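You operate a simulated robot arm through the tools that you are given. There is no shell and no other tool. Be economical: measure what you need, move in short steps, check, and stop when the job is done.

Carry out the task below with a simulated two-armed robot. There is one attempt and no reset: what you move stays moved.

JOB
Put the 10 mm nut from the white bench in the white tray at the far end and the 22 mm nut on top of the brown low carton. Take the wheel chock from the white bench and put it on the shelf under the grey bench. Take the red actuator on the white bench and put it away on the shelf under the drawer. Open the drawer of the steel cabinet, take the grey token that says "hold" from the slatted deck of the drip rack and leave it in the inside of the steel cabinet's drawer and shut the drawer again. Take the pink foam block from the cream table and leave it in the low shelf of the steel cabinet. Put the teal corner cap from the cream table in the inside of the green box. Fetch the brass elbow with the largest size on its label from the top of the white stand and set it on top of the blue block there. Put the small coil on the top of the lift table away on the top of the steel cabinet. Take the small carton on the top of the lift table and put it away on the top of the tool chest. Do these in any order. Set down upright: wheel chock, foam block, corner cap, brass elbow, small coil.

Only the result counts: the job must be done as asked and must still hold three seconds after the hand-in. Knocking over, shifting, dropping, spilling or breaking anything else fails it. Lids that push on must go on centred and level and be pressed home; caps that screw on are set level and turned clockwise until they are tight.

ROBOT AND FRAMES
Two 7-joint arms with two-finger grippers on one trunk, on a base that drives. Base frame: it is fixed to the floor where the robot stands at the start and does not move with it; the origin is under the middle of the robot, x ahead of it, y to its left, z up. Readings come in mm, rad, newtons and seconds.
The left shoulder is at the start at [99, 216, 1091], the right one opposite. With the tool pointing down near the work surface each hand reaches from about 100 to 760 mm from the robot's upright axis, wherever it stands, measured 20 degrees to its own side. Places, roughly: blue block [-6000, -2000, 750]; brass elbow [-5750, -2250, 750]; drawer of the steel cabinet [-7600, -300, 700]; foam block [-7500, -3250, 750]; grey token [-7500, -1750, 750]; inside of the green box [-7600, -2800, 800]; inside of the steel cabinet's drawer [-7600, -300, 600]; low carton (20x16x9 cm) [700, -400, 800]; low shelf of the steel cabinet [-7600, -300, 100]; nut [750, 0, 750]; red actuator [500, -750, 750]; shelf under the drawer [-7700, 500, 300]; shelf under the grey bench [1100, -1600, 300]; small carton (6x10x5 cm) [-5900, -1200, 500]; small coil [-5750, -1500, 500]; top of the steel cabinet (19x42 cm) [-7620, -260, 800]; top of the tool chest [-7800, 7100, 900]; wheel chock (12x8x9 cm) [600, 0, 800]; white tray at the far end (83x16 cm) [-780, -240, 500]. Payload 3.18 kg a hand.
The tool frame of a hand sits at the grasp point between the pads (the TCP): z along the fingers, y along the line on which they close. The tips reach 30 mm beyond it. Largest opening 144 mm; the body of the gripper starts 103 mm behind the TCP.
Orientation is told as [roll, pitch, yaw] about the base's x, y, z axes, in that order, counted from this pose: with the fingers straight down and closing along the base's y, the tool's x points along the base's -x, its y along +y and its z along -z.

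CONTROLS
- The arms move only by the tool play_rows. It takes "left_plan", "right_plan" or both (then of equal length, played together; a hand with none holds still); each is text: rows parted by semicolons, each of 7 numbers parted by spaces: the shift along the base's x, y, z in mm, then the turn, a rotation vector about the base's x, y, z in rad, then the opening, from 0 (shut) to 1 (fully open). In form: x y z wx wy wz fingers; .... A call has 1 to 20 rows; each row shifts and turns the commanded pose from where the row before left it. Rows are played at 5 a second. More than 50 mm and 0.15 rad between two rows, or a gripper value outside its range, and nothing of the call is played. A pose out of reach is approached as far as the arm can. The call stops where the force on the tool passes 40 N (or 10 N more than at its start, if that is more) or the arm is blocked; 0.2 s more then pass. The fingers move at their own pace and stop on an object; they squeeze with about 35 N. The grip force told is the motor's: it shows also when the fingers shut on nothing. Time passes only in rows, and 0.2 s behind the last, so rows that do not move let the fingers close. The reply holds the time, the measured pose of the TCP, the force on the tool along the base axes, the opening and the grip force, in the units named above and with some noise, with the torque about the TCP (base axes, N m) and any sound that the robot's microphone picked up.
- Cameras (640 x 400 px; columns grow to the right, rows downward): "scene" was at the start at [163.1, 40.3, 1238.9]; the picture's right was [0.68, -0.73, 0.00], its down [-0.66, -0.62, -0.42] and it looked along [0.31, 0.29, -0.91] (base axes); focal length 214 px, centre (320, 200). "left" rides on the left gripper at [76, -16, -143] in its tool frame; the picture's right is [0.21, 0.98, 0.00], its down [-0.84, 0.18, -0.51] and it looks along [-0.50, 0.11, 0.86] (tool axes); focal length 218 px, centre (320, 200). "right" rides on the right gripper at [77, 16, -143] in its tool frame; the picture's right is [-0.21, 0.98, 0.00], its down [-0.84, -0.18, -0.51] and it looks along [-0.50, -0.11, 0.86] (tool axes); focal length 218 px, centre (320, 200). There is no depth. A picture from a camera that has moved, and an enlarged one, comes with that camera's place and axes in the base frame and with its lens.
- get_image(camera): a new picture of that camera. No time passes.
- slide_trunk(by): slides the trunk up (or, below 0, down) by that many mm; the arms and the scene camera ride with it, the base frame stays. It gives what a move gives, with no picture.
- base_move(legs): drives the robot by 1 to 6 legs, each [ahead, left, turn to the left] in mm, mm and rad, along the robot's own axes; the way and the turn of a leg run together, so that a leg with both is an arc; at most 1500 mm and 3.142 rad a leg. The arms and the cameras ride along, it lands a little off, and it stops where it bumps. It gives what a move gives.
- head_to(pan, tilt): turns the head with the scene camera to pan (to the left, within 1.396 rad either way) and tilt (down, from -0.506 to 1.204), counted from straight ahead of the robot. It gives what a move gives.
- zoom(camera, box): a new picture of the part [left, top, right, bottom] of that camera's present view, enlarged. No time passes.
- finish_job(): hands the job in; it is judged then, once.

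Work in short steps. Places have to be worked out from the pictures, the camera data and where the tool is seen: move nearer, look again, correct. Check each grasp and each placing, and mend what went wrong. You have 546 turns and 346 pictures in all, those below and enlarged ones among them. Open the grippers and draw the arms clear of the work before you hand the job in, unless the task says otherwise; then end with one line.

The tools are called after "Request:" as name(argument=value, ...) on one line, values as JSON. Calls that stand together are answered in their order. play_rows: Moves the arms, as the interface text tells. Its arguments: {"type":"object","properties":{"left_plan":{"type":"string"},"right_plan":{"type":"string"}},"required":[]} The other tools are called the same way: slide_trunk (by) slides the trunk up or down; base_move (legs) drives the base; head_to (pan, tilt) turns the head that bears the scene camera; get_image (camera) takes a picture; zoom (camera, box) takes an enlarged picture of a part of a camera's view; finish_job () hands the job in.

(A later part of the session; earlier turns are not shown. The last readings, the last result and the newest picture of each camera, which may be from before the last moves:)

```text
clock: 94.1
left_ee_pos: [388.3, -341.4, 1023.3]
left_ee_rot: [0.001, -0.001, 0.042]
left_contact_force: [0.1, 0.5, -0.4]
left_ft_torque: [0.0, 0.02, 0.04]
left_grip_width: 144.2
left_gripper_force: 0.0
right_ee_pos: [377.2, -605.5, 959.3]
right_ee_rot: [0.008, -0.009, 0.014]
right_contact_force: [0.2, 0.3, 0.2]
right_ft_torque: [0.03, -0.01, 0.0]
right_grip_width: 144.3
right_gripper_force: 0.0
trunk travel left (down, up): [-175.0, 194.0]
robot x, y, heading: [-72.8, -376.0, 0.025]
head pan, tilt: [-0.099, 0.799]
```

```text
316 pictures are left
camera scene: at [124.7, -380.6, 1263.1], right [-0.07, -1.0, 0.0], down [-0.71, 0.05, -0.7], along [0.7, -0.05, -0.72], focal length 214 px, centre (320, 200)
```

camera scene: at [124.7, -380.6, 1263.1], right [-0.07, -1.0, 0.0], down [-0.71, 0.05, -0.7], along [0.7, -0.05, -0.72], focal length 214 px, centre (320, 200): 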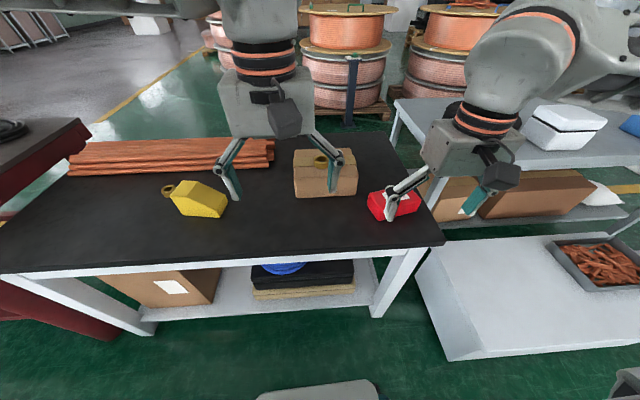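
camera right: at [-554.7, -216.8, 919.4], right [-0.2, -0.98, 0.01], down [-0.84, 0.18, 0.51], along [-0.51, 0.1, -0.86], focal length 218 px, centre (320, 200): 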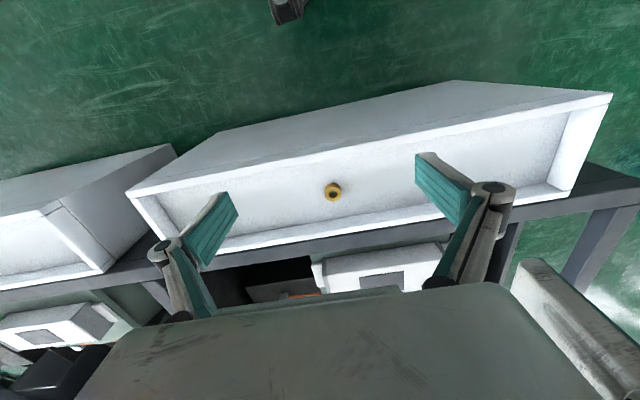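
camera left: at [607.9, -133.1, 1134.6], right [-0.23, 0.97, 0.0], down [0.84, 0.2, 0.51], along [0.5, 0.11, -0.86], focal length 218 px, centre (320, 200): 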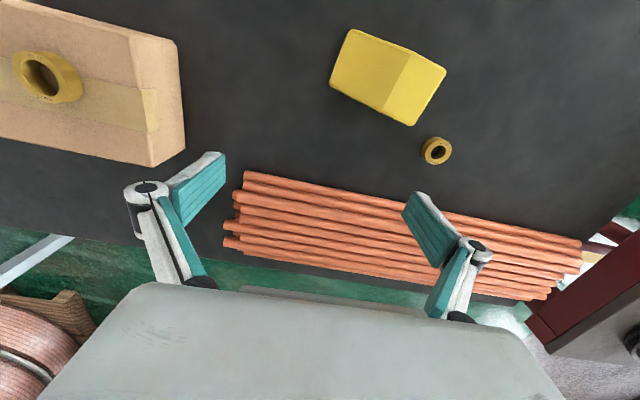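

Request:
base_move(legs=[[75, 0, -0.025]])

Request:
play_rows(left_plan="10 40 -10 0 0 0 1;10 40 -10 0 0 0 1;10 40 -10 0 0 0 1;10 40 -10 0 0 0 1;10 40 -10 0 0 0 1;10 40 -10 0 0 0 1;5 28 -10 0 0 0 1", right_plan="5 -5 0 0 0 0 1;5 -5 0 0 0 0 1;5 -5 0 0 0 0 1;5 -5 0 0 0 0 1;0 0 0 0 0 0 1;0 0 0 0 0 0 1;0 0 0 0 0 0 1")

Request:
get_image(camera="left")

Request:
get_image(camera="right")

```text
clock: 95.2
left_ee_pos: [461.4, -351.3, 1022.2]
left_ee_rot: [0.002, 0.002, 0.015]
left_contact_force: [0.7, -0.3, 0.1]
left_ft_torque: [0.03, 0.06, 0.02]
left_grip_width: 143.9
left_gripper_force: 0.0
right_ee_pos: [441.5, -616.1, 958.2]
right_ee_rot: [0.008, -0.01, -0.012]
right_contact_force: [0.2, 0.0, -0.2]
right_ft_torque: [0.02, 0.04, -0.01]
right_grip_width: 143.7
right_gripper_force: 0.1
trunk travel left (down, up): [-175.0, 194.0]
robot x, y, heading: [-4.9, -376.2, 0.001]
head pan, tilt: [-0.099, 0.799]
```

```text
clock: 96.8
left_ee_pos: [523.9, -82.2, 951.0]
left_ee_rot: [0.001, 0.0, 0.016]
left_contact_force: [-0.1, 0.2, -0.2]
left_ft_torque: [-0.03, 0.01, -0.04]
left_grip_width: 143.9
left_gripper_force: 0.1
right_ee_pos: [457.9, -636.2, 958.8]
right_ee_rot: [0.008, -0.01, -0.01]
right_contact_force: [0.3, 0.0, -0.2]
right_ft_torque: [0.02, -0.03, 0.03]
right_grip_width: 143.8
right_gripper_force: 0.1
trunk travel left (down, up): [-175.0, 194.0]
robot x, y, heading: [-3.6, -374.6, -0.001]
head pan, tilt: [-0.099, 0.799]
```

```text
315 pictures are left
camera left: at [446.7, -99.8, 1093.0], right [-0.22, 0.97, 0.0], down [0.84, 0.19, 0.51], along [0.49, 0.11, -0.86], focal length 218 px, centre (320, 200)
```

left: 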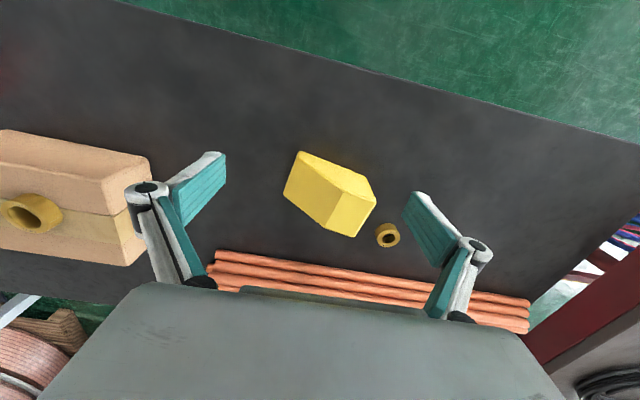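

```text
314 pictures are left
camera right: at [379.1, -620.3, 1099.9], right [0.22, 0.98, 0.01], down [0.84, -0.19, 0.52], along [0.5, -0.11, -0.86], focal length 218 px, centre (320, 200)
```

right: 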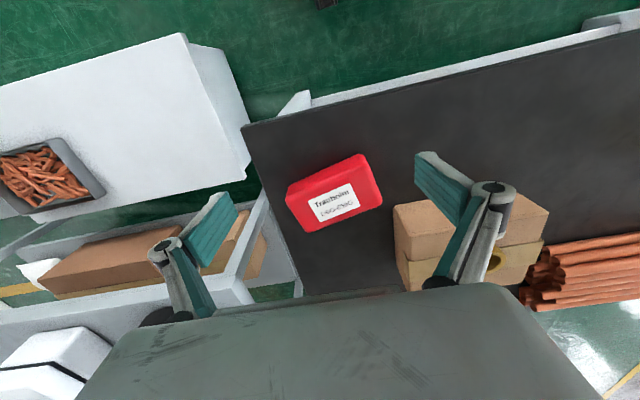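

Request:
zoom(camera="left", box=[270, 140, 410, 250])

Request:
zoom(camera="right", box=[270, 140, 410, 240])

```text
3.64 times, centred on (340, 195) of left
camera zoom: at [446.7, -99.8, 1093.0], right [-0.22, 0.97, 0.0], down [0.84, 0.19, 0.51], along [0.49, 0.11, -0.86], focal length 794 px, centre (247, 218)
```

zoom: 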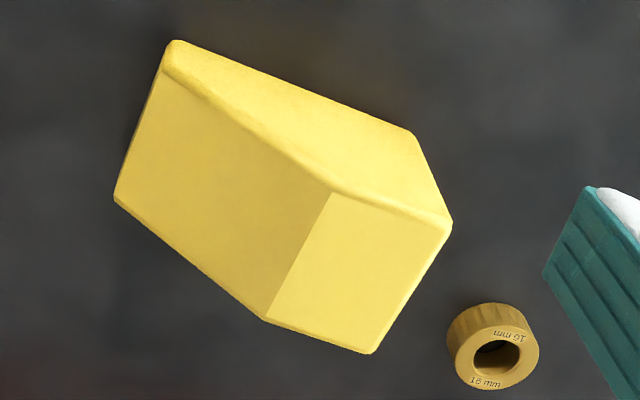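

```text
4.00 times, centred on (340, 190) of right
camera zoom: at [379.1, -620.3, 1099.9], right [0.22, 0.98, 0.01], down [0.84, -0.19, 0.52], along [0.5, -0.11, -0.86], focal length 873 px, centre (240, 240)
```

zoom: 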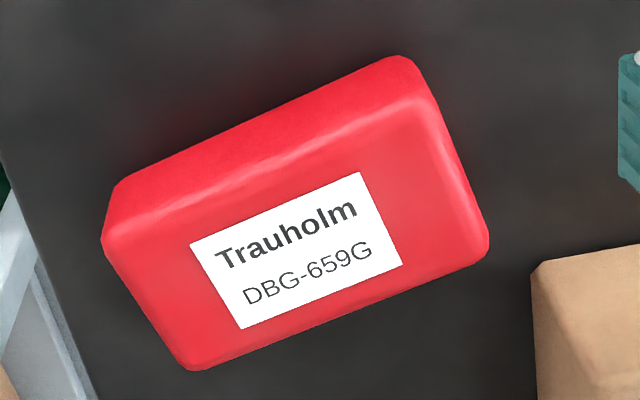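

Chock: centre ≈(603,−55), long axis turned −0.147 rad, low end 36 mm high at −y. I yaw and tilt the left hand 45° above it; the 16 mm nut stays clear.

Request:
play_rows(left_plan="10 5 0 0 0 -0.149 1;10 4 0 -0.019 -0.1286 0 1;10 4 0 -0.019 -0.1286 0 1;10 4 -10 -0.019 -0.1286 0 1;10 4 -10 -0.019 -0.1286 0 1;10 4 -20 -0.019 -0.1286 0 1;5 0 -20 -0.02 -0.137 0 1;0 0 0 0 0 0 1")

Request:
get_image(camera="left")

```text
clock: 98.5
left_ee_pos: [590.1, -57.8, 891.5]
left_ee_rot: [-0.013, -0.79, -0.128]
left_contact_force: [0.1, 0.3, 0.7]
left_ft_torque: [0.01, 0.0, -0.02]
left_grip_width: 144.0
left_gripper_force: 0.1
right_ee_pos: [459.1, -636.6, 958.5]
right_ee_rot: [0.005, -0.011, -0.01]
right_contact_force: [0.1, 1.0, 0.2]
right_ft_torque: [0.02, -0.06, -0.01]
right_grip_width: 144.1
right_gripper_force: 0.0
trunk travel left (down, up): [-175.0, 194.0]
robot x, y, heading: [-4.6, -379.7, -0.001]
head pan, tilt: [-0.099, 0.799]
```

```text
311 pictures are left
camera left: at [434.5, -51.5, 937.3], right [-0.01, 0.99, -0.16], down [0.26, 0.15, 0.95], along [0.97, -0.03, -0.25], focal length 218 px, centre (320, 200)
```

left: 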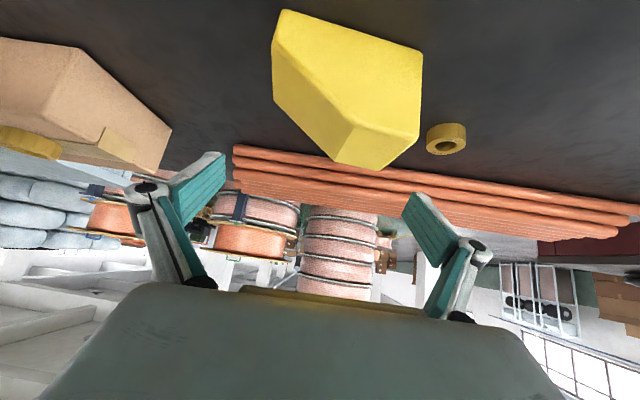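

Request:
play_rows(left_plan="0 4 -30 0 0 -0.02 1;0 0 -30 0 0 0 1;0 0 -20 0 0 0 1;0 0 -12 0 0 0 1;0 0 -8 0 0 0 1;0 0 0 0 0 0 1")

Request:
get_image(camera="left")

```text
clock: 100.0
left_ee_pos: [592.4, -52.6, 808.0]
left_ee_rot: [-0.017, -0.782, -0.149]
left_contact_force: [-0.2, -0.5, 0.3]
left_ft_torque: [0.01, 0.01, -0.01]
left_grip_width: 144.2
left_gripper_force: 0.1
left hand out of reach, approached as far as the arm can: row 4, 5
right_ee_pos: [459.2, -636.4, 959.2]
right_ee_rot: [0.008, -0.011, -0.013]
right_contact_force: [0.0, -0.7, 0.4]
right_ft_torque: [0.02, -0.01, 0.02]
right_grip_width: 144.0
right_gripper_force: 0.1
trunk travel left (down, up): [-175.0, 194.0]
robot x, y, heading: [-6.5, -377.1, 0.001]
head pan, tilt: [-0.099, 0.799]
```

```text
310 pictures are left
camera left: at [436.8, -41.5, 856.3], right [0.01, 0.99, -0.16], down [0.27, 0.15, 0.95], along [0.96, -0.05, -0.26], focal length 218 px, centre (320, 200)
```

left: 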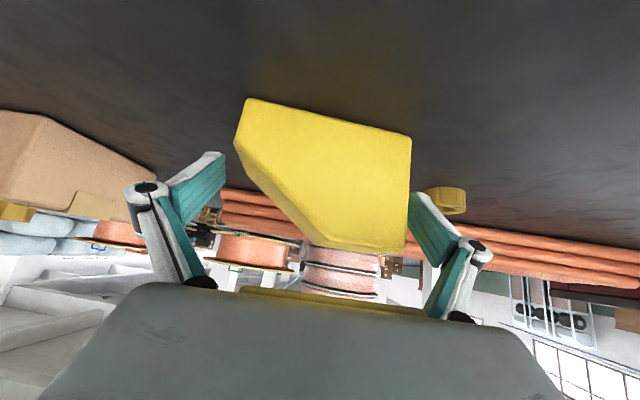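

Request:
slide_trunk(by=-18)

Request:
play_rows(left_plan="0 0 0 0 0 0 0;0 0 0 0 0 0 0;0 0 0 0 0 0 0")

Request:
get_image(camera="left")

```text
clock: 100.6
left_ee_pos: [592.0, -51.2, 776.2]
left_ee_rot: [-0.019, -0.753, -0.15]
left_contact_force: [2.8, 7.9, 24.0]
left_ft_torque: [1.94, -0.28, -0.24]
left_grip_width: 144.9
left_gripper_force: 0.4
right_ee_pos: [459.6, -636.5, 942.6]
right_ee_rot: [0.007, -0.016, -0.013]
right_contact_force: [0.1, -0.3, 0.2]
right_ft_torque: [-0.01, 0.02, 0.01]
right_grip_width: 143.7
right_gripper_force: 0.0
trunk travel left (down, up): [-157.0, 212.0]
robot x, y, heading: [-2.4, -376.3, 0.001]
head pan, tilt: [-0.099, 0.799]
```

```text
clock: 100.9
left_ee_pos: [593.9, -47.6, 783.7]
left_ee_rot: [-0.01, -0.765, -0.148]
left_contact_force: [-12.7, 6.3, 34.5]
left_ft_torque: [2.44, -0.16, 0.73]
left_grip_width: 119.8
left_gripper_force: 35.1
right_ee_pos: [457.9, -635.9, 944.3]
right_ee_rot: [0.007, -0.015, -0.012]
right_contact_force: [-0.1, 0.5, -0.2]
right_ft_torque: [0.02, -0.03, 0.01]
right_grip_width: 143.7
right_gripper_force: 0.1
trunk travel left (down, up): [-157.0, 212.0]
robot x, y, heading: [-4.5, -373.3, 0.003]
head pan, tilt: [-0.099, 0.799]
stopped in row 1 (left hand): the force on the tool passed its limit at 51 N (the readings are from after the stop); the commanded pose is now the measured one
```

```text
309 pictures are left
camera left: at [438.8, -38.4, 832.1], right [0.0, 0.99, -0.15], down [0.28, 0.15, 0.95], along [0.96, -0.04, -0.28], focal length 218 px, centre (320, 200)
```

left: 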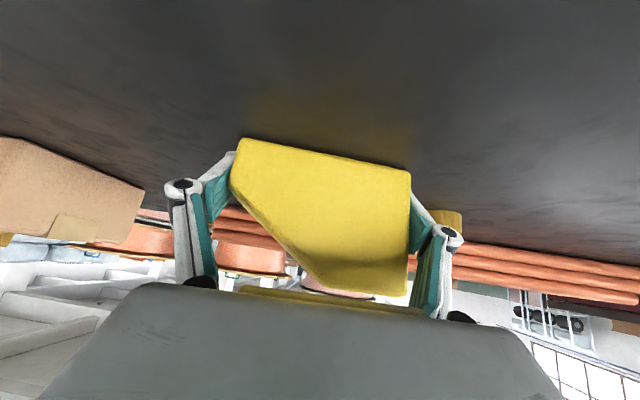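

Gripped at 119.8 mm. I lift it straight up and check it holds level.

Request:
play_rows(left_plan="0 0 10 0 0 0 0;0 0 20 0 0 0 0;0 0 40 0 0 0 0;0 0 40 0 0 0 0;0 0 40 0 0 0 0;-20 0 40 0 0 0 0;-30 0 30 0 0 0 0")

Request:
get_image(camera="left")

```text
clock: 102.5
left_ee_pos: [541.1, -47.8, 993.2]
left_ee_rot: [-0.017, -0.749, -0.139]
left_contact_force: [-0.8, 0.6, -2.4]
left_ft_torque: [-0.02, 0.06, 0.01]
left_grip_width: 119.7
left_gripper_force: 35.2
right_ee_pos: [461.3, -636.5, 941.3]
right_ee_rot: [0.008, -0.012, -0.01]
right_contact_force: [0.2, 0.4, -0.3]
right_ft_torque: [-0.02, -0.03, 0.01]
right_grip_width: 144.0
right_gripper_force: 0.1
trunk travel left (down, up): [-157.0, 212.0]
robot x, y, heading: [-5.8, -376.0, 0.004]
head pan, tilt: [-0.099, 0.799]
```

```text
308 pictures are left
camera left: at [387.1, -39.5, 1046.0], right [0.0, 0.99, -0.15], down [0.3, 0.15, 0.94], along [0.95, -0.04, -0.29], focal length 218 px, centre (320, 200)
```

left: 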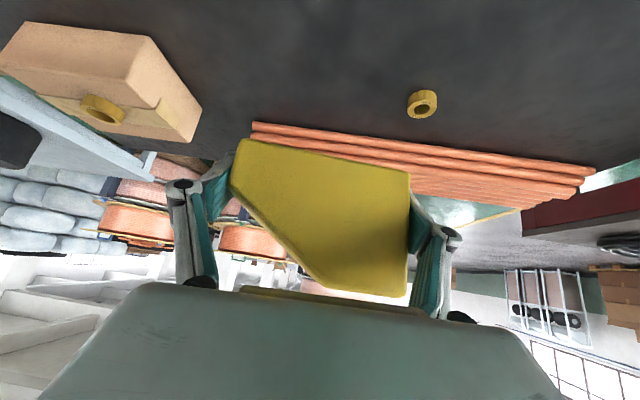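

Chock held level. Now the right hand: yaw +1.82 over the actuator, then tilt.

Request:
play_rows(right_plan="8 -1 0 0 0 0.14 1;8 -1 0 0 0 0.14 1;8 -1 0 0 0 0.14 1;8 -1 0 0 0 0.14 1;8 -1 0 0 0 0.14 1;8 -1 0 0 0 0.14 1;8 -1 0 0 0 0.14 1;8 -1 0 0 0 0.14 1;8 -1 0 0 0 0.14 1;8 -1 0 0 0 0.14 1;8 -1 0 0 0 0.14 1;8 -1 0 0 0 0.14 1;5 -1 0 0 0 0.14 1;0 0 0 0.126 0.031 0 1;0 0 0 0.126 0.031 0 1;0 0 0 0.126 0.031 0 1;0 0 0 0.126 0.031 0 1;0 0 0 0.126 0.031 0 1;0 0 0 0.126 0.031 0 1;0 0 0 0 0 0 1")

Request:
get_image(camera="right")

```text
clock: 106.4
left_ee_pos: [542.7, -48.6, 992.3]
left_ee_rot: [-0.019, -0.747, -0.142]
left_contact_force: [0.1, -0.6, -3.6]
left_ft_torque: [-0.07, 0.04, -0.02]
left_grip_width: 119.6
left_gripper_force: 35.3
right_ee_pos: [385.7, -495.1, 777.0]
right_ee_rot: [0.103, -0.683, 1.37]
right_contact_force: [2.8, -8.8, 16.1]
right_ft_torque: [-0.4, -1.17, -0.55]
right_grip_width: 145.1
right_gripper_force: 0.0
right hand out of reach, approached as far as the arm can: row 4, 5, 6, 7, 8, 9, 10, 11, 12, 13, 14, 15, 16, 17, 18, 19
trunk travel left (down, up): [-157.0, 212.0]
robot x, y, heading: [-7.9, -375.5, -0.001]
head pan, tilt: [-0.099, 0.799]
stopped in row 19 (right hand): the force on the tool passed its limit at 48 N (the readings are from after the stop); the commanded pose is now the measured one
```

```text
307 pictures are left
camera right: at [352.4, -640.7, 840.1], right [-0.93, 0.29, 0.21], down [0.3, 0.29, 0.91], along [0.2, 0.91, -0.36], focal length 218 px, centre (320, 200)
```

right: 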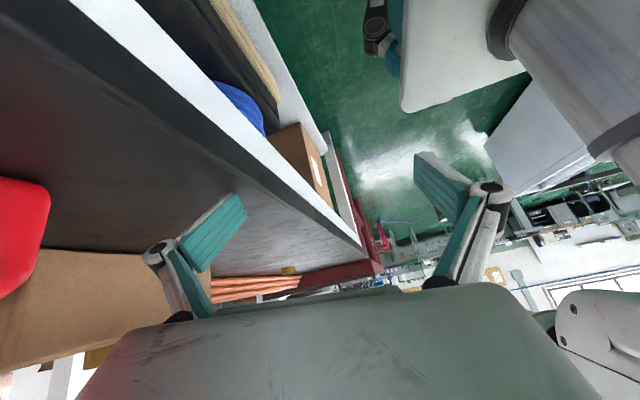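

The right arm cannot take that posture; it dipped onto the bench edge. I back up and undo the turn.

Request:
play_rows(right_plan="-10 0 30 0 0 0 1;-10 0 40 0 0 0 1;0 0 40 0 0 0 1;0 0 40 -0.126 -0.031 0 1;0 0 20 -0.126 -0.031 0 1;0 0 0 -0.126 -0.031 0 1;0 0 0 -0.126 -0.031 0 1;0 0 0 -0.126 -0.031 0 1")

Request:
get_image(camera="scene")

```text
clock: 108.2
left_ee_pos: [543.0, -48.1, 992.9]
left_ee_rot: [-0.02, -0.749, -0.14]
left_contact_force: [-0.4, 0.3, -2.2]
left_ft_torque: [0.0, 0.03, -0.01]
left_grip_width: 119.8
left_gripper_force: 35.1
right_ee_pos: [412.5, -468.0, 870.1]
right_ee_rot: [-0.151, -0.258, 1.416]
right_contact_force: [0.1, 0.4, 0.0]
right_ft_torque: [-0.01, -0.04, -0.01]
right_grip_width: 144.0
right_gripper_force: 0.1
right hand out of reach, approached as far as the arm can: row 1, 2, 3, 4, 5
trunk travel left (down, up): [-157.0, 212.0]
robot x, y, heading: [-4.4, -375.3, 0.005]
head pan, tilt: [-0.099, 0.799]
```

```text
306 pictures are left
camera scene: at [212.7, -383.5, 1242.8], right [-0.1, -1.0, 0.0], down [-0.71, 0.07, -0.7], along [0.69, -0.07, -0.72], focal length 214 px, centre (320, 200)
```

scene: 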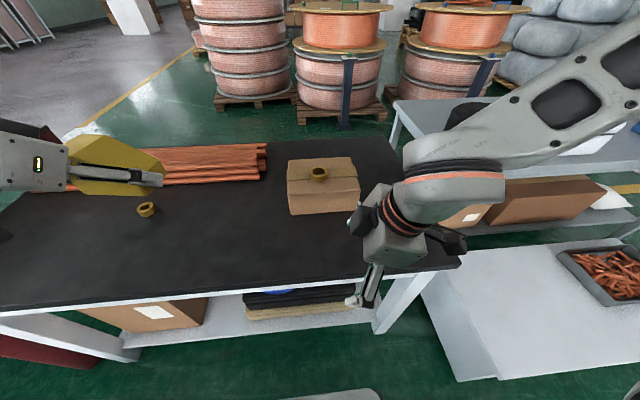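

Request:
play_rows(right_plan="0 -15 10 0 0 -0.1416 1;0 -15 10 0 0 -0.1416 1;0 -15 10 0 0 -0.1416 1;0 -15 10 0 0 -0.1416 1;0 -15 10 0 0 -0.1416 1;0 -15 10 0 0 -0.1416 1;0 -15 10 0 0 -0.1416 1;0 -15 10 0 0 -0.1416 1;0 -15 10 0 0 -0.1416 1;0 -15 10 0 0 -0.1416 1;0 0 0 0 0.13 0 1;0 0 0 0 0.128 0 1;0 0 0 0.15 0 0 1;0 0 0 0 0 0 1")

Request:
get_image(camera="right")

```text
clock: 111.2
left_ee_pos: [542.4, -49.1, 993.3]
left_ee_rot: [-0.02, -0.75, -0.14]
left_contact_force: [-0.6, 0.7, -3.7]
left_ft_torque: [-0.06, -0.01, -0.02]
left_grip_width: 119.4
left_gripper_force: 35.2
right_ee_pos: [417.5, -616.0, 971.4]
right_ee_rot: [-0.001, 0.0, 0.0]
right_contact_force: [0.1, 0.9, -0.3]
right_ft_torque: [0.01, -0.01, -0.01]
right_grip_width: 143.9
right_gripper_force: 0.1
right hand out of reach, approached as far as the arm can: row 4
trunk travel left (down, up): [-157.0, 212.0]
robot x, y, heading: [-6.2, -372.8, 0.003]
head pan, tilt: [-0.099, 0.799]
```

```text
305 pictures are left
camera right: at [338.4, -599.2, 1112.2], right [0.21, 0.98, 0.0], down [0.84, -0.18, 0.51], along [0.5, -0.11, -0.86], focal length 218 px, centre (320, 200)
```

right: 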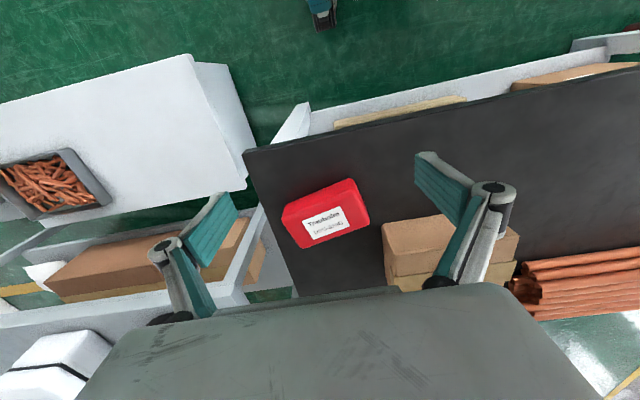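

Request:
play_rows(right_plan="16 -3 0 0 0 0.12 1;16 -3 0 0 0 0.117 1;16 -3 0 0.0308 -0.1273 0 1;16 -3 0 0.0308 -0.1273 0 1;16 -3 -10 0.0308 -0.1273 0 1;16 -3 -10 0.0308 -0.1273 0 1;16 -3 -20 0.0308 -0.1273 0 1;15 -3 -20 0.0308 -0.1273 0 1;0 0 0 0 0 0 1")

Request:
get_image(camera="right")

```text
clock: 113.2
left_ee_pos: [542.9, -47.9, 993.1]
left_ee_rot: [-0.017, -0.749, -0.142]
left_contact_force: [-0.9, -0.6, -2.8]
left_ft_torque: [-0.03, 0.01, -0.01]
left_grip_width: 119.6
left_gripper_force: 34.9
right_ee_pos: [555.6, -640.8, 912.8]
right_ee_rot: [-0.001, -0.788, 0.237]
right_contact_force: [0.2, -0.2, -0.3]
right_ft_torque: [-0.02, 0.01, 0.02]
right_grip_width: 144.1
right_gripper_force: 0.0
right hand out of reach, approached as far as the arm can: row 8
trunk travel left (down, up): [-157.0, 212.0]
robot x, y, heading: [-6.2, -374.1, 0.005]
head pan, tilt: [-0.099, 0.799]
```

```text
304 pictures are left
camera right: at [400.0, -661.2, 958.6], right [-0.09, 0.99, 0.15], down [0.27, -0.12, 0.96], along [0.96, 0.12, -0.26], focal length 218 px, centre (320, 200)
```

right: 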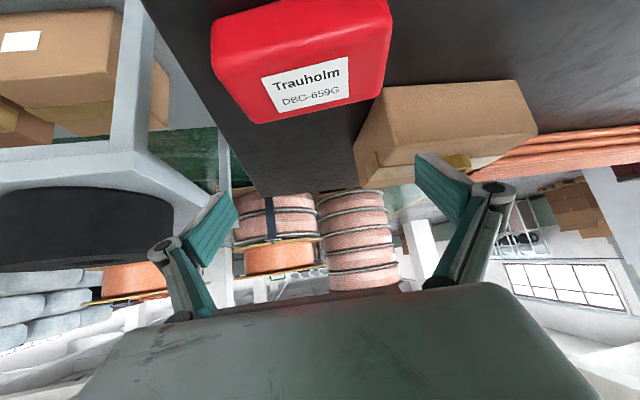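

The actuator is ~138 mm long, too tight for a lengthwise grip. I go vertical with yaw −1.33 to grip across its short side, then re-lay it with the long axis ahead.

Request:
play_rows(right_plan="0 0 10 -0.0308 0.1273 0 1;0 0 10 -0.0308 0.1273 0 1;0 0 10 -0.0308 0.1273 0 1;0 0 0 -0.0308 0.1273 0 1;0 0 0 -0.0308 0.1273 0 1;0 0 0 -0.0308 0.1273 0 1;0 0 0 0 0 -0.143 1;0 0 0 0 0 -0.143 1;0 0 0 0 0 -0.143 1;0 0 0 0 0 -0.143 1;0 0 0 0 0 -0.143 1;0 0 0 0 0 -0.143 1")

Request:
play_rows(right_plan="0 0 0 0 0 -0.143 1;0 0 0 0 0 -0.143 1;0 0 0 0 0 -0.143 1;0 0 0 0 0 -0.143 1;0 0 0 0 0 -0.143 1;0 0 0 0 0 0 1")

Request:
get_image(camera="right")

```text
clock: 115.8
left_ee_pos: [543.0, -49.0, 992.7]
left_ee_rot: [-0.018, -0.748, -0.145]
left_contact_force: [-0.6, -0.2, -2.6]
left_ft_torque: [0.0, 0.07, 0.03]
left_grip_width: 119.5
left_gripper_force: 35.2
right_ee_pos: [555.3, -641.1, 942.6]
right_ee_rot: [-0.003, -0.001, -0.621]
right_contact_force: [-0.6, 0.2, -1.3]
right_ft_torque: [0.02, 0.02, -0.02]
right_grip_width: 144.0
right_gripper_force: 0.2
trunk travel left (down, up): [-157.0, 212.0]
robot x, y, heading: [-6.5, -379.2, -0.001]
head pan, tilt: [-0.099, 0.799]
```

```text
clock: 117.2
left_ee_pos: [542.8, -49.2, 993.5]
left_ee_rot: [-0.017, -0.748, -0.14]
left_contact_force: [-0.7, 0.5, -3.3]
left_ft_torque: [-0.02, 0.05, -0.01]
left_grip_width: 119.4
left_gripper_force: 35.0
right_ee_pos: [554.7, -642.4, 941.8]
right_ee_rot: [-0.003, -0.001, -1.337]
right_contact_force: [0.3, 0.5, -0.9]
right_ft_torque: [0.0, 0.0, 0.02]
right_grip_width: 144.2
right_gripper_force: 0.1
trunk travel left (down, up): [-157.0, 212.0]
robot x, y, heading: [-5.2, -374.7, 0.001]
head pan, tilt: [-0.099, 0.799]
```

```text
303 pictures are left
camera right: at [551.0, -563.4, 1083.1], right [1.0, 0.02, 0.0], down [0.02, -0.86, 0.51], along [0.01, -0.51, -0.86], focal length 218 px, centre (320, 200)
```

right: 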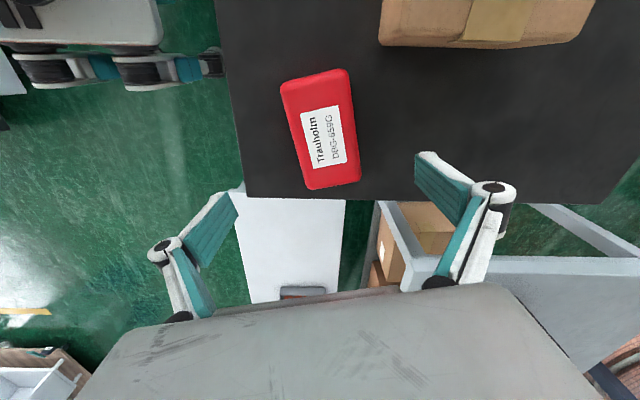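

Request:
play_rows(right_plan="2 9 -40 0 0 0 1;0 0 -40 0 0 0 1;0 0 -30 0 0 0 1;0 0 -20 0 0 0 1;0 0 -14 0 0 0 1;0 0 0 0 0 0 0;0 0 0 0 0 0 0;0 0 0 0 0 0 0;0 0 0 0 0 0 0")

Request:
get_image(camera="right")

```text
clock: 119.2
left_ee_pos: [542.7, -48.1, 992.3]
left_ee_rot: [-0.017, -0.75, -0.139]
left_contact_force: [0.0, -0.4, -2.4]
left_ft_torque: [-0.02, 0.05, -0.01]
left_grip_width: 119.7
left_gripper_force: 35.3
right_ee_pos: [556.8, -632.8, 799.3]
right_ee_rot: [-0.002, -0.003, -1.335]
right_contact_force: [1.8, 0.6, 0.6]
right_ft_torque: [-0.15, -0.2, 0.0]
right_grip_width: 79.2
right_gripper_force: 35.3
trunk travel left (down, up): [-157.0, 212.0]
robot x, y, heading: [-7.7, -372.7, -0.0]
head pan, tilt: [-0.099, 0.799]
```

```text
302 pictures are left
camera right: at [552.9, -553.8, 940.9], right [1.0, 0.03, 0.0], down [0.02, -0.86, 0.51], along [0.01, -0.51, -0.86], focal length 218 px, centre (320, 200)
```

right: 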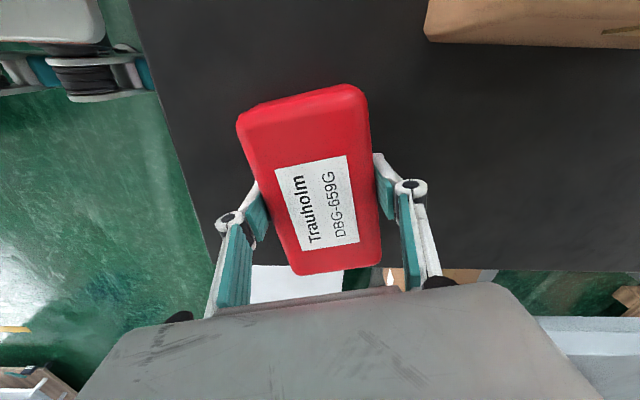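

Request:
play_rows(right_plan="0 0 30 0 0 0 0;0 0 40 0 0 0 0;0 -5 0 0 0 0.14 0;0 -5 0 0 0 0.14 0;0 -5 0 0 0 0.14 0;0 -5 0 0 0 0.14 0;0 -5 0 0 0 0.14 0;0 -5 0 0 0 0.14 0;0 0 0 0 0 0.14 0;0 0 0 0 0 0.14 0;0 0 0 0 0 0.14 0;0 0 0 0 0 0.075 0;0 0 -30 0 0 0 0;0 0 -25 0 0 0 0;0 0 -8 0 0 0 0;0 0 -5 0 0 0 0")

Request:
get_image(camera="right")

```text
clock: 122.6
left_ee_pos: [542.8, -49.5, 991.5]
left_ee_rot: [-0.018, -0.749, -0.143]
left_contact_force: [0.4, 0.2, -2.4]
left_ft_torque: [-0.04, 0.06, 0.02]
left_grip_width: 119.6
left_gripper_force: 35.0
right_ee_pos: [554.8, -662.5, 799.9]
right_ee_rot: [-0.001, -0.004, -0.001]
right_contact_force: [0.1, 0.1, -3.1]
right_ft_torque: [0.0, 0.01, -0.04]
right_grip_width: 79.5
right_gripper_force: 34.7
trunk travel left (down, up): [-157.0, 212.0]
robot x, y, heading: [-7.4, -374.8, -0.0]
head pan, tilt: [-0.099, 0.799]
```

```text
301 pictures are left
camera right: at [477.4, -645.9, 941.0], right [0.21, 0.98, 0.0], down [0.84, -0.18, 0.51], along [0.5, -0.11, -0.86], focal length 218 px, centre (320, 200)
```

right: 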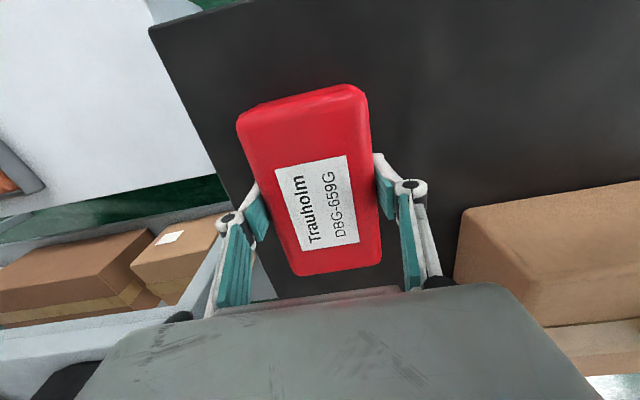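

Request:
play_rows(right_plan="0 0 -3 0 0 0 0;0 0 0 0 0 0 1;0 0 0 0 0 0 1;0 0 40 0 0 0 1;0 0 40 0 0 0 1;-5 0 20 0 -0.131 0 1;-5 0 0 0 -0.131 0 1;-5 0 0 0 -0.131 0 1;-5 0 0 0 -0.131 0 1;-5 0 0 0 -0.131 0 1;0 0 0 0 -0.13 0 1;0 0 -40 0 0 0 1;0 0 -20 0 0 0 1")

Request:
get_image(camera="right")

```text
clock: 125.4
left_ee_pos: [543.4, -52.7, 993.9]
left_ee_rot: [-0.013, -0.749, -0.145]
left_contact_force: [-0.1, -1.6, -2.4]
left_ft_torque: [0.11, 0.1, 0.08]
left_grip_width: 119.4
left_gripper_force: 35.0
right_ee_pos: [562.2, -662.9, 858.2]
right_ee_rot: [0.005, -0.79, -0.005]
right_contact_force: [-0.8, -0.4, -0.9]
right_ft_torque: [0.09, -0.04, 0.11]
right_grip_width: 144.1
right_gripper_force: 0.1
right hand out of reach, approached as far as the arm can: row 10, 11, 13
trunk travel left (down, up): [-157.0, 212.0]
robot x, y, heading: [-2.7, -376.4, 0.002]
head pan, tilt: [-0.099, 0.799]
```

```text
300 pictures are left
camera right: at [405.8, -647.3, 903.2], right [0.15, 0.98, 0.15], down [0.23, -0.18, 0.95], along [0.96, -0.11, -0.26], focal length 218 px, centre (320, 200)
```

right: 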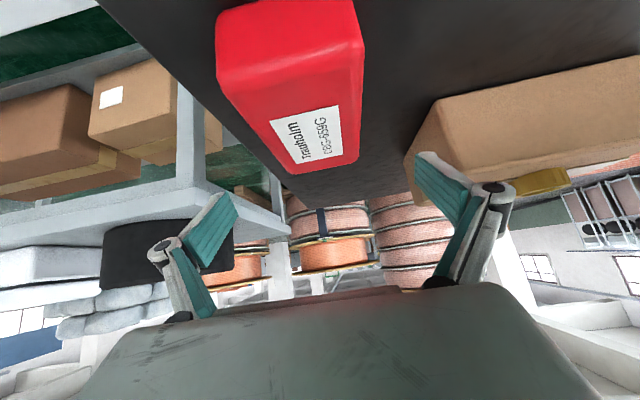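

Request:
slide_trunk(by=-50)

Request:
play_rows(right_plan="0 0 0 0 0 0 1;0 0 0 0 0 0 1")

```text
clock: 126.1
left_ee_pos: [542.6, -50.3, 949.9]
left_ee_rot: [-0.024, -0.725, -0.141]
left_contact_force: [-0.5, -0.2, -3.1]
left_ft_torque: [-0.03, 0.07, 0.02]
left_grip_width: 119.7
left_gripper_force: 34.9
right_ee_pos: [559.5, -661.5, 784.2]
right_ee_rot: [-0.003, -0.707, -0.006]
right_contact_force: [-22.8, -12.7, 56.1]
right_ft_torque: [-1.01, -0.04, -0.15]
right_grip_width: 112.7
right_gripper_force: 29.6
trunk travel left (down, up): [-121.0, 249.0]
robot x, y, heading: [-5.4, -378.6, -0.001]
head pan, tilt: [-0.099, 0.799]
stopped: the force on the tool passed its limit at 136 N (the readings are from after the stop); the commanded pose is now the measured one
```

```text
clock: 126.7
left_ee_pos: [544.9, -50.6, 945.1]
left_ee_rot: [-0.024, -0.72, -0.139]
left_contact_force: [0.5, 0.3, -4.0]
left_ft_torque: [-0.03, 0.08, 0.0]
left_grip_width: 119.6
left_gripper_force: 34.7
right_ee_pos: [560.1, -660.0, 774.6]
right_ee_rot: [0.0, -0.689, -0.003]
right_contact_force: [-5.6, -2.3, 19.4]
right_ft_torque: [-0.2, 0.17, -0.33]
right_grip_width: 145.3
right_gripper_force: 12.7
trunk travel left (down, up): [-121.0, 249.0]
robot x, y, heading: [-3.7, -377.2, 0.001]
head pan, tilt: [-0.099, 0.799]
```

Request:
get_image(camera="right")

Request:
get_image(camera="scene")

```text
299 pictures are left
camera right: at [408.2, -643.6, 835.4], right [0.17, 0.98, 0.13], down [0.33, -0.18, 0.93], along [0.93, -0.11, -0.35], focal length 218 px, centre (320, 200)
```

right: 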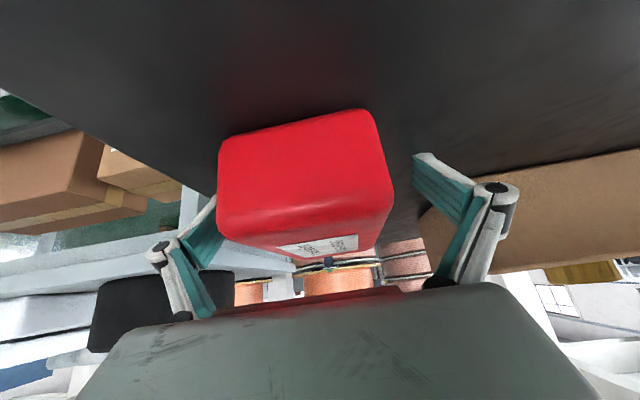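

```text
298 pictures are left
camera scene: at [251.7, -384.5, 1199.7], right [-0.1, -1.0, 0.0], down [-0.71, 0.07, -0.7], along [0.69, -0.07, -0.72], focal length 214 px, centre (320, 200)
```

scene: 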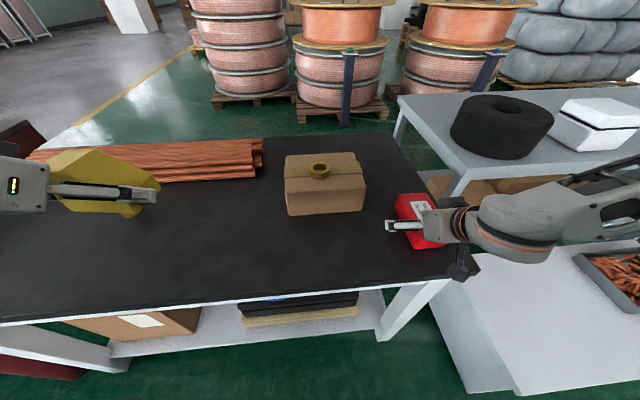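

Request:
play_rows(right_plan="0 0 8 0 0 0 1;0 0 4 0 0 0 0;0 0 0 0 0 0 0;0 0 0 0 0 0 0;0 0 0 0 0 0 0")

Request:
get_image(camera="right")

```text
clock: 127.9
left_ee_pos: [543.6, -49.8, 946.2]
left_ee_rot: [-0.025, -0.722, -0.139]
left_contact_force: [0.2, -0.8, -3.7]
left_ft_torque: [-0.02, 0.04, -0.02]
left_grip_width: 119.2
left_gripper_force: 35.2
right_ee_pos: [562.2, -660.0, 789.1]
right_ee_rot: [-0.001, -0.692, -0.002]
right_contact_force: [-6.4, 5.0, 22.2]
right_ft_torque: [0.47, 0.18, 0.31]
right_grip_width: 79.6
right_gripper_force: 35.0
right hand out of reach, approached as far as the arm can: row 1
trunk travel left (down, up): [-121.0, 249.0]
robot x, y, heading: [-8.0, -374.4, 0.002]
head pan, tilt: [-0.099, 0.799]
```

```text
297 pictures are left
camera right: at [410.9, -643.0, 848.9], right [0.16, 0.98, 0.13], down [0.32, -0.18, 0.93], along [0.93, -0.11, -0.35], focal length 218 px, centre (320, 200)
```

right: 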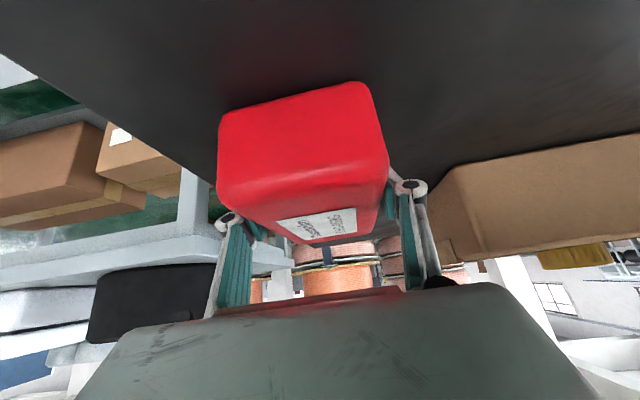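

Actuator held at pitch −0.69 (79.6 mm). I lift it in base-up steps, staying clear of the carton, then draw the hand in.

Request:
play_rows(right_plan="0 0 15 0 0 0 0;0 0 30 0 0 0 0;0 0 40 0 0 0 0;-10 0 40 0 0 0 0;-20 0 40 0 0 0 0;-30 0 20 0 0 0 0;-40 0 0 0 0 0 0;-40 0 0 0 0 0 0")

Request:
get_image(camera="right")

Request:
get_image(camera="scene")

```text
clock: 129.7
left_ee_pos: [544.9, -50.2, 945.4]
left_ee_rot: [-0.025, -0.72, -0.139]
left_contact_force: [0.6, 0.3, -3.0]
left_ft_torque: [-0.04, 0.07, -0.02]
left_grip_width: 119.3
left_gripper_force: 35.0
right_ee_pos: [499.3, -661.2, 1020.7]
right_ee_rot: [-0.003, -0.683, -0.002]
right_contact_force: [-0.4, -0.2, -1.8]
right_ft_torque: [0.01, -0.04, 0.03]
right_grip_width: 79.4
right_gripper_force: 35.1
right hand out of reach, approached as far as the arm can: row 2, 5, 6, 7, 8
trunk travel left (down, up): [-121.0, 249.0]
robot x, y, heading: [-2.5, -376.6, 0.002]
head pan, tilt: [-0.099, 0.799]
```

```text
296 pictures are left
camera right: at [348.0, -644.4, 1082.8], right [0.17, 0.98, 0.13], down [0.33, -0.18, 0.93], along [0.93, -0.11, -0.35], focal length 218 px, centre (320, 200)
```

right: 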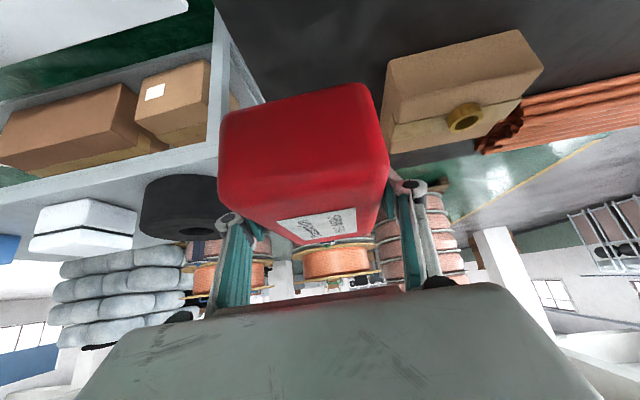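

```text
295 pictures are left
camera scene: at [251.8, -384.9, 1200.0], right [-0.1, -1.0, 0.0], down [-0.71, 0.07, -0.7], along [0.69, -0.07, -0.72], focal length 214 px, centre (320, 200)
```

scene: 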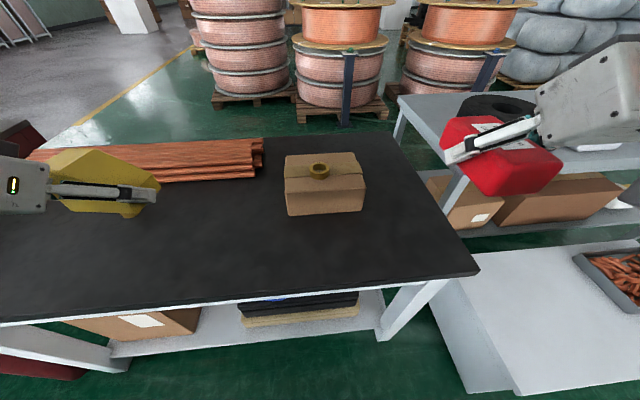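

Request:
slide_trunk(by=54)

Request:
base_move(legs=[[-300, 0, 0], [0, -1500, 0], [0, -240, 0]])

Request:
head_to(pan=0.1, tilt=0.75)

Request:
get_image(camera="scene")

```text
clock: 130.6
left_ee_pos: [545.9, -51.2, 997.0]
left_ee_rot: [-0.024, -0.717, -0.14]
left_contact_force: [0.3, -0.2, -3.3]
left_ft_torque: [-0.03, 0.07, -0.01]
left_grip_width: 119.6
left_gripper_force: 34.8
right_ee_pos: [499.7, -661.1, 1073.7]
right_ee_rot: [0.0, -0.683, -0.002]
right_contact_force: [1.0, 0.2, -3.0]
right_ft_torque: [-0.01, 0.0, 0.02]
right_grip_width: 79.5
right_gripper_force: 35.4
trunk travel left (down, up): [-175.0, 195.0]
robot x, y, heading: [-6.2, -378.5, 0.002]
head pan, tilt: [-0.099, 0.799]
```

```text
clock: 148.0
left_ee_pos: [253.6, -1804.9, 999.8]
left_ee_rot: [-0.025, -0.721, -0.132]
left_contact_force: [0.2, -0.9, -2.7]
left_ft_torque: [-0.03, -0.01, 0.01]
left_grip_width: 119.6
left_gripper_force: 34.9
right_ee_pos: [210.0, -2413.8, 1076.4]
right_ee_rot: [-0.003, -0.687, 0.006]
right_contact_force: [0.8, -0.7, -3.1]
right_ft_torque: [0.02, -0.01, 0.0]
right_grip_width: 79.6
right_gripper_force: 35.1
trunk travel left (down, up): [-175.0, 195.0]
robot x, y, heading: [-294.4, -2133.2, 0.009]
head pan, tilt: [-0.099, 0.799]
```

```text
clock: 148.8
left_ee_pos: [251.7, -1803.6, 999.0]
left_ee_rot: [-0.024, -0.72, -0.134]
left_contact_force: [-1.0, -0.1, -2.4]
left_ft_torque: [-0.02, 0.02, 0.03]
left_grip_width: 119.6
left_gripper_force: 35.3
right_ee_pos: [209.2, -2413.5, 1076.6]
right_ee_rot: [-0.004, -0.687, 0.005]
right_contact_force: [0.3, 0.5, -3.7]
right_ft_torque: [0.0, 0.0, 0.01]
right_grip_width: 79.4
right_gripper_force: 34.6
trunk travel left (down, up): [-175.0, 195.0]
robot x, y, heading: [-293.8, -2134.8, 0.006]
head pan, tilt: [0.099, 0.75]
```

```text
294 pictures are left
camera scene: at [-92.9, -2124.6, 1266.6], right [0.11, -0.99, 0.0], down [-0.68, -0.07, -0.73], along [0.73, 0.08, -0.68], focal length 214 px, centre (320, 200)
```

scene: 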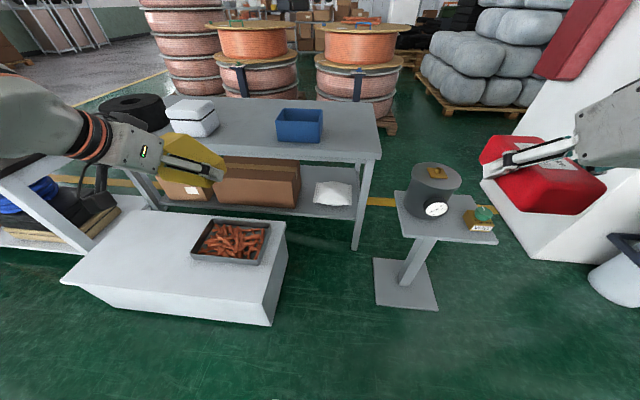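

Request:
base_move(legs=[[390, 0, -0.006]])

Request:
play_rows(left_plan="0 -30 0 0 0 0.07 0;0 -30 0 0 0 0.064 0;0 -30 0 0 -0.045 0 0;0 -30 0 0 0 0 0;0 -30 0 0 0 0 0;0 0 0 0 0 0 0")

Request:
slide_trunk(by=-100)

Request:
get_image(camera="scene")

```text
clock: 151.2
left_ee_pos: [636.3, -1801.1, 1000.3]
left_ee_rot: [-0.024, -0.722, -0.131]
left_contact_force: [0.0, 0.3, -3.5]
left_ft_torque: [-0.02, 0.05, 0.03]
left_grip_width: 119.6
left_gripper_force: 34.9
right_ee_pos: [592.4, -2412.2, 1076.7]
right_ee_rot: [-0.003, -0.689, 0.003]
right_contact_force: [0.5, -0.8, -3.2]
right_ft_torque: [-0.01, -0.04, 0.03]
right_grip_width: 79.5
right_gripper_force: 35.1
trunk travel left (down, up): [-175.0, 195.0]
robot x, y, heading: [90.0, -2127.0, 0.005]
head pan, tilt: [0.099, 0.75]
```

```text
clock: 152.6
left_ee_pos: [637.4, -1949.0, 1001.5]
left_ee_rot: [-0.025, -0.767, 0.003]
left_contact_force: [-1.1, 1.0, -2.7]
left_ft_torque: [-0.01, 0.05, -0.01]
left_grip_width: 119.3
left_gripper_force: 35.1
right_ee_pos: [591.8, -2410.3, 1076.8]
right_ee_rot: [-0.003, -0.687, 0.006]
right_contact_force: [1.1, -1.0, -2.8]
right_ft_torque: [-0.04, 0.01, -0.03]
right_grip_width: 79.4
right_gripper_force: 35.0
trunk travel left (down, up): [-175.0, 195.0]
robot x, y, heading: [87.3, -2128.4, 0.011]
head pan, tilt: [0.099, 0.75]
```

```text
clock: 153.9
left_ee_pos: [642.0, -1950.6, 831.8]
left_ee_rot: [-0.025, -0.602, 0.001]
left_contact_force: [0.4, 0.7, -2.3]
left_ft_torque: [-0.04, 0.02, -0.03]
left_grip_width: 119.2
left_gripper_force: 35.1
right_ee_pos: [615.6, -2409.9, 901.8]
right_ee_rot: [-0.001, -0.498, 0.005]
right_contact_force: [-0.8, 0.5, -2.6]
right_ft_torque: [0.0, -0.01, -0.01]
right_grip_width: 79.4
right_gripper_force: 35.5
trunk travel left (down, up): [-75.0, 295.0]
robot x, y, heading: [88.4, -2132.7, 0.005]
head pan, tilt: [0.099, 0.75]
```

```text
293 pictures are left
camera scene: at [395.0, -2120.8, 1145.4], right [0.11, -0.99, 0.0], down [-0.68, -0.07, -0.73], along [0.73, 0.08, -0.68], focal length 214 px, centre (320, 200)
```

scene: 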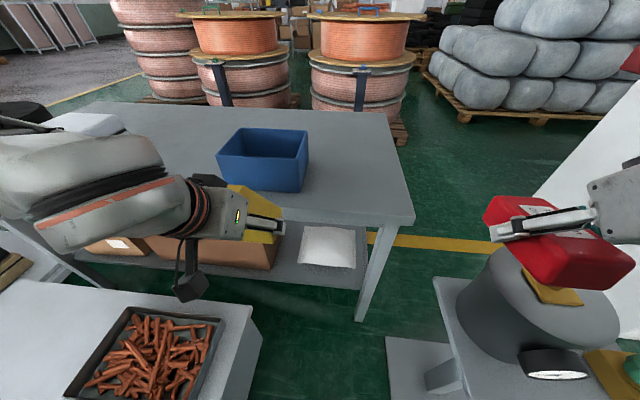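

Lowering the trunk also leans it forward and pitches the hands. I raise the right hand well above the motor first, then lower the trunk the rest.

Request:
play_rows(right_plan="-20 20 40 0 -0.09 0 0;-20 20 40 0 -0.09 0 0;-20 0 40 0 0 0 0;-20 0 40 0 0 0 0;-20 0 30 0 0 0 0", left_plan="-10 0 0 0 -0.08 0 0;-10 0 0 0 -0.08 0 0;-10 0 0 0 0 0 0;-10 0 0 0 0 0 0;0 0 0 0 0 0 0")

Request:
slide_trunk(by=-70)

Request:
get_image(camera="scene")

```text
clock: 155.1
left_ee_pos: [663.3, -1980.0, 839.5]
left_ee_rot: [-0.025, -0.756, 0.001]
left_contact_force: [0.2, 0.6, -3.5]
left_ft_torque: [-0.05, -0.01, -0.01]
left_grip_width: 119.3
left_gripper_force: 35.3
left hand out of reach, approached as far as the arm can: row 1, 2, 3, 4
right_ee_pos: [531.9, -2369.6, 1104.1]
right_ee_rot: [-0.004, -0.673, 0.006]
right_contact_force: [0.0, 0.2, -3.0]
right_ft_torque: [0.01, 0.04, -0.02]
right_grip_width: 79.4
right_gripper_force: 34.7
right hand out of reach, approached as far as the arm can: row 1, 2
trunk travel left (down, up): [-75.0, 295.0]
robot x, y, heading: [87.9, -2132.2, 0.007]
head pan, tilt: [0.099, 0.75]
```

```text
clock: 156.2
left_ee_pos: [651.9, -1981.5, 675.3]
left_ee_rot: [-0.024, -0.517, 0.005]
left_contact_force: [-0.3, 0.5, -1.8]
left_ft_torque: [-0.01, 0.04, 0.02]
left_grip_width: 119.9
left_gripper_force: 35.2
right_ee_pos: [563.7, -2368.3, 996.7]
right_ee_rot: [-0.003, -0.534, 0.006]
right_contact_force: [0.0, 0.2, -1.9]
right_ft_torque: [0.01, -0.02, 0.01]
right_grip_width: 79.1
right_gripper_force: 35.4
trunk travel left (down, up): [-5.0, 365.0]
robot x, y, heading: [87.5, -2131.9, 0.009]
head pan, tilt: [0.099, 0.75]
```

```text
292 pictures are left
camera scene: at [456.2, -2120.4, 1054.0], right [0.11, -0.99, 0.0], down [-0.68, -0.07, -0.73], along [0.73, 0.08, -0.68], focal length 214 px, centre (320, 200)
```

scene: 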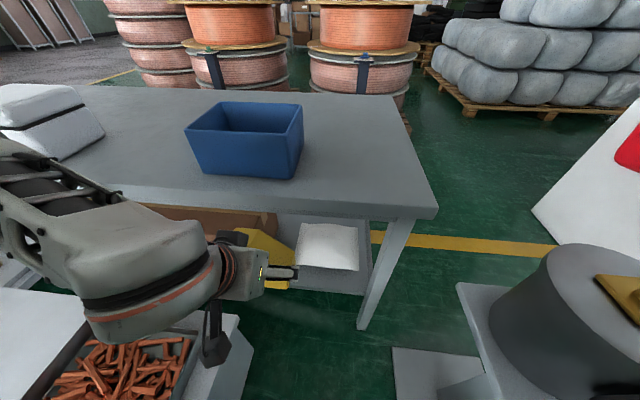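

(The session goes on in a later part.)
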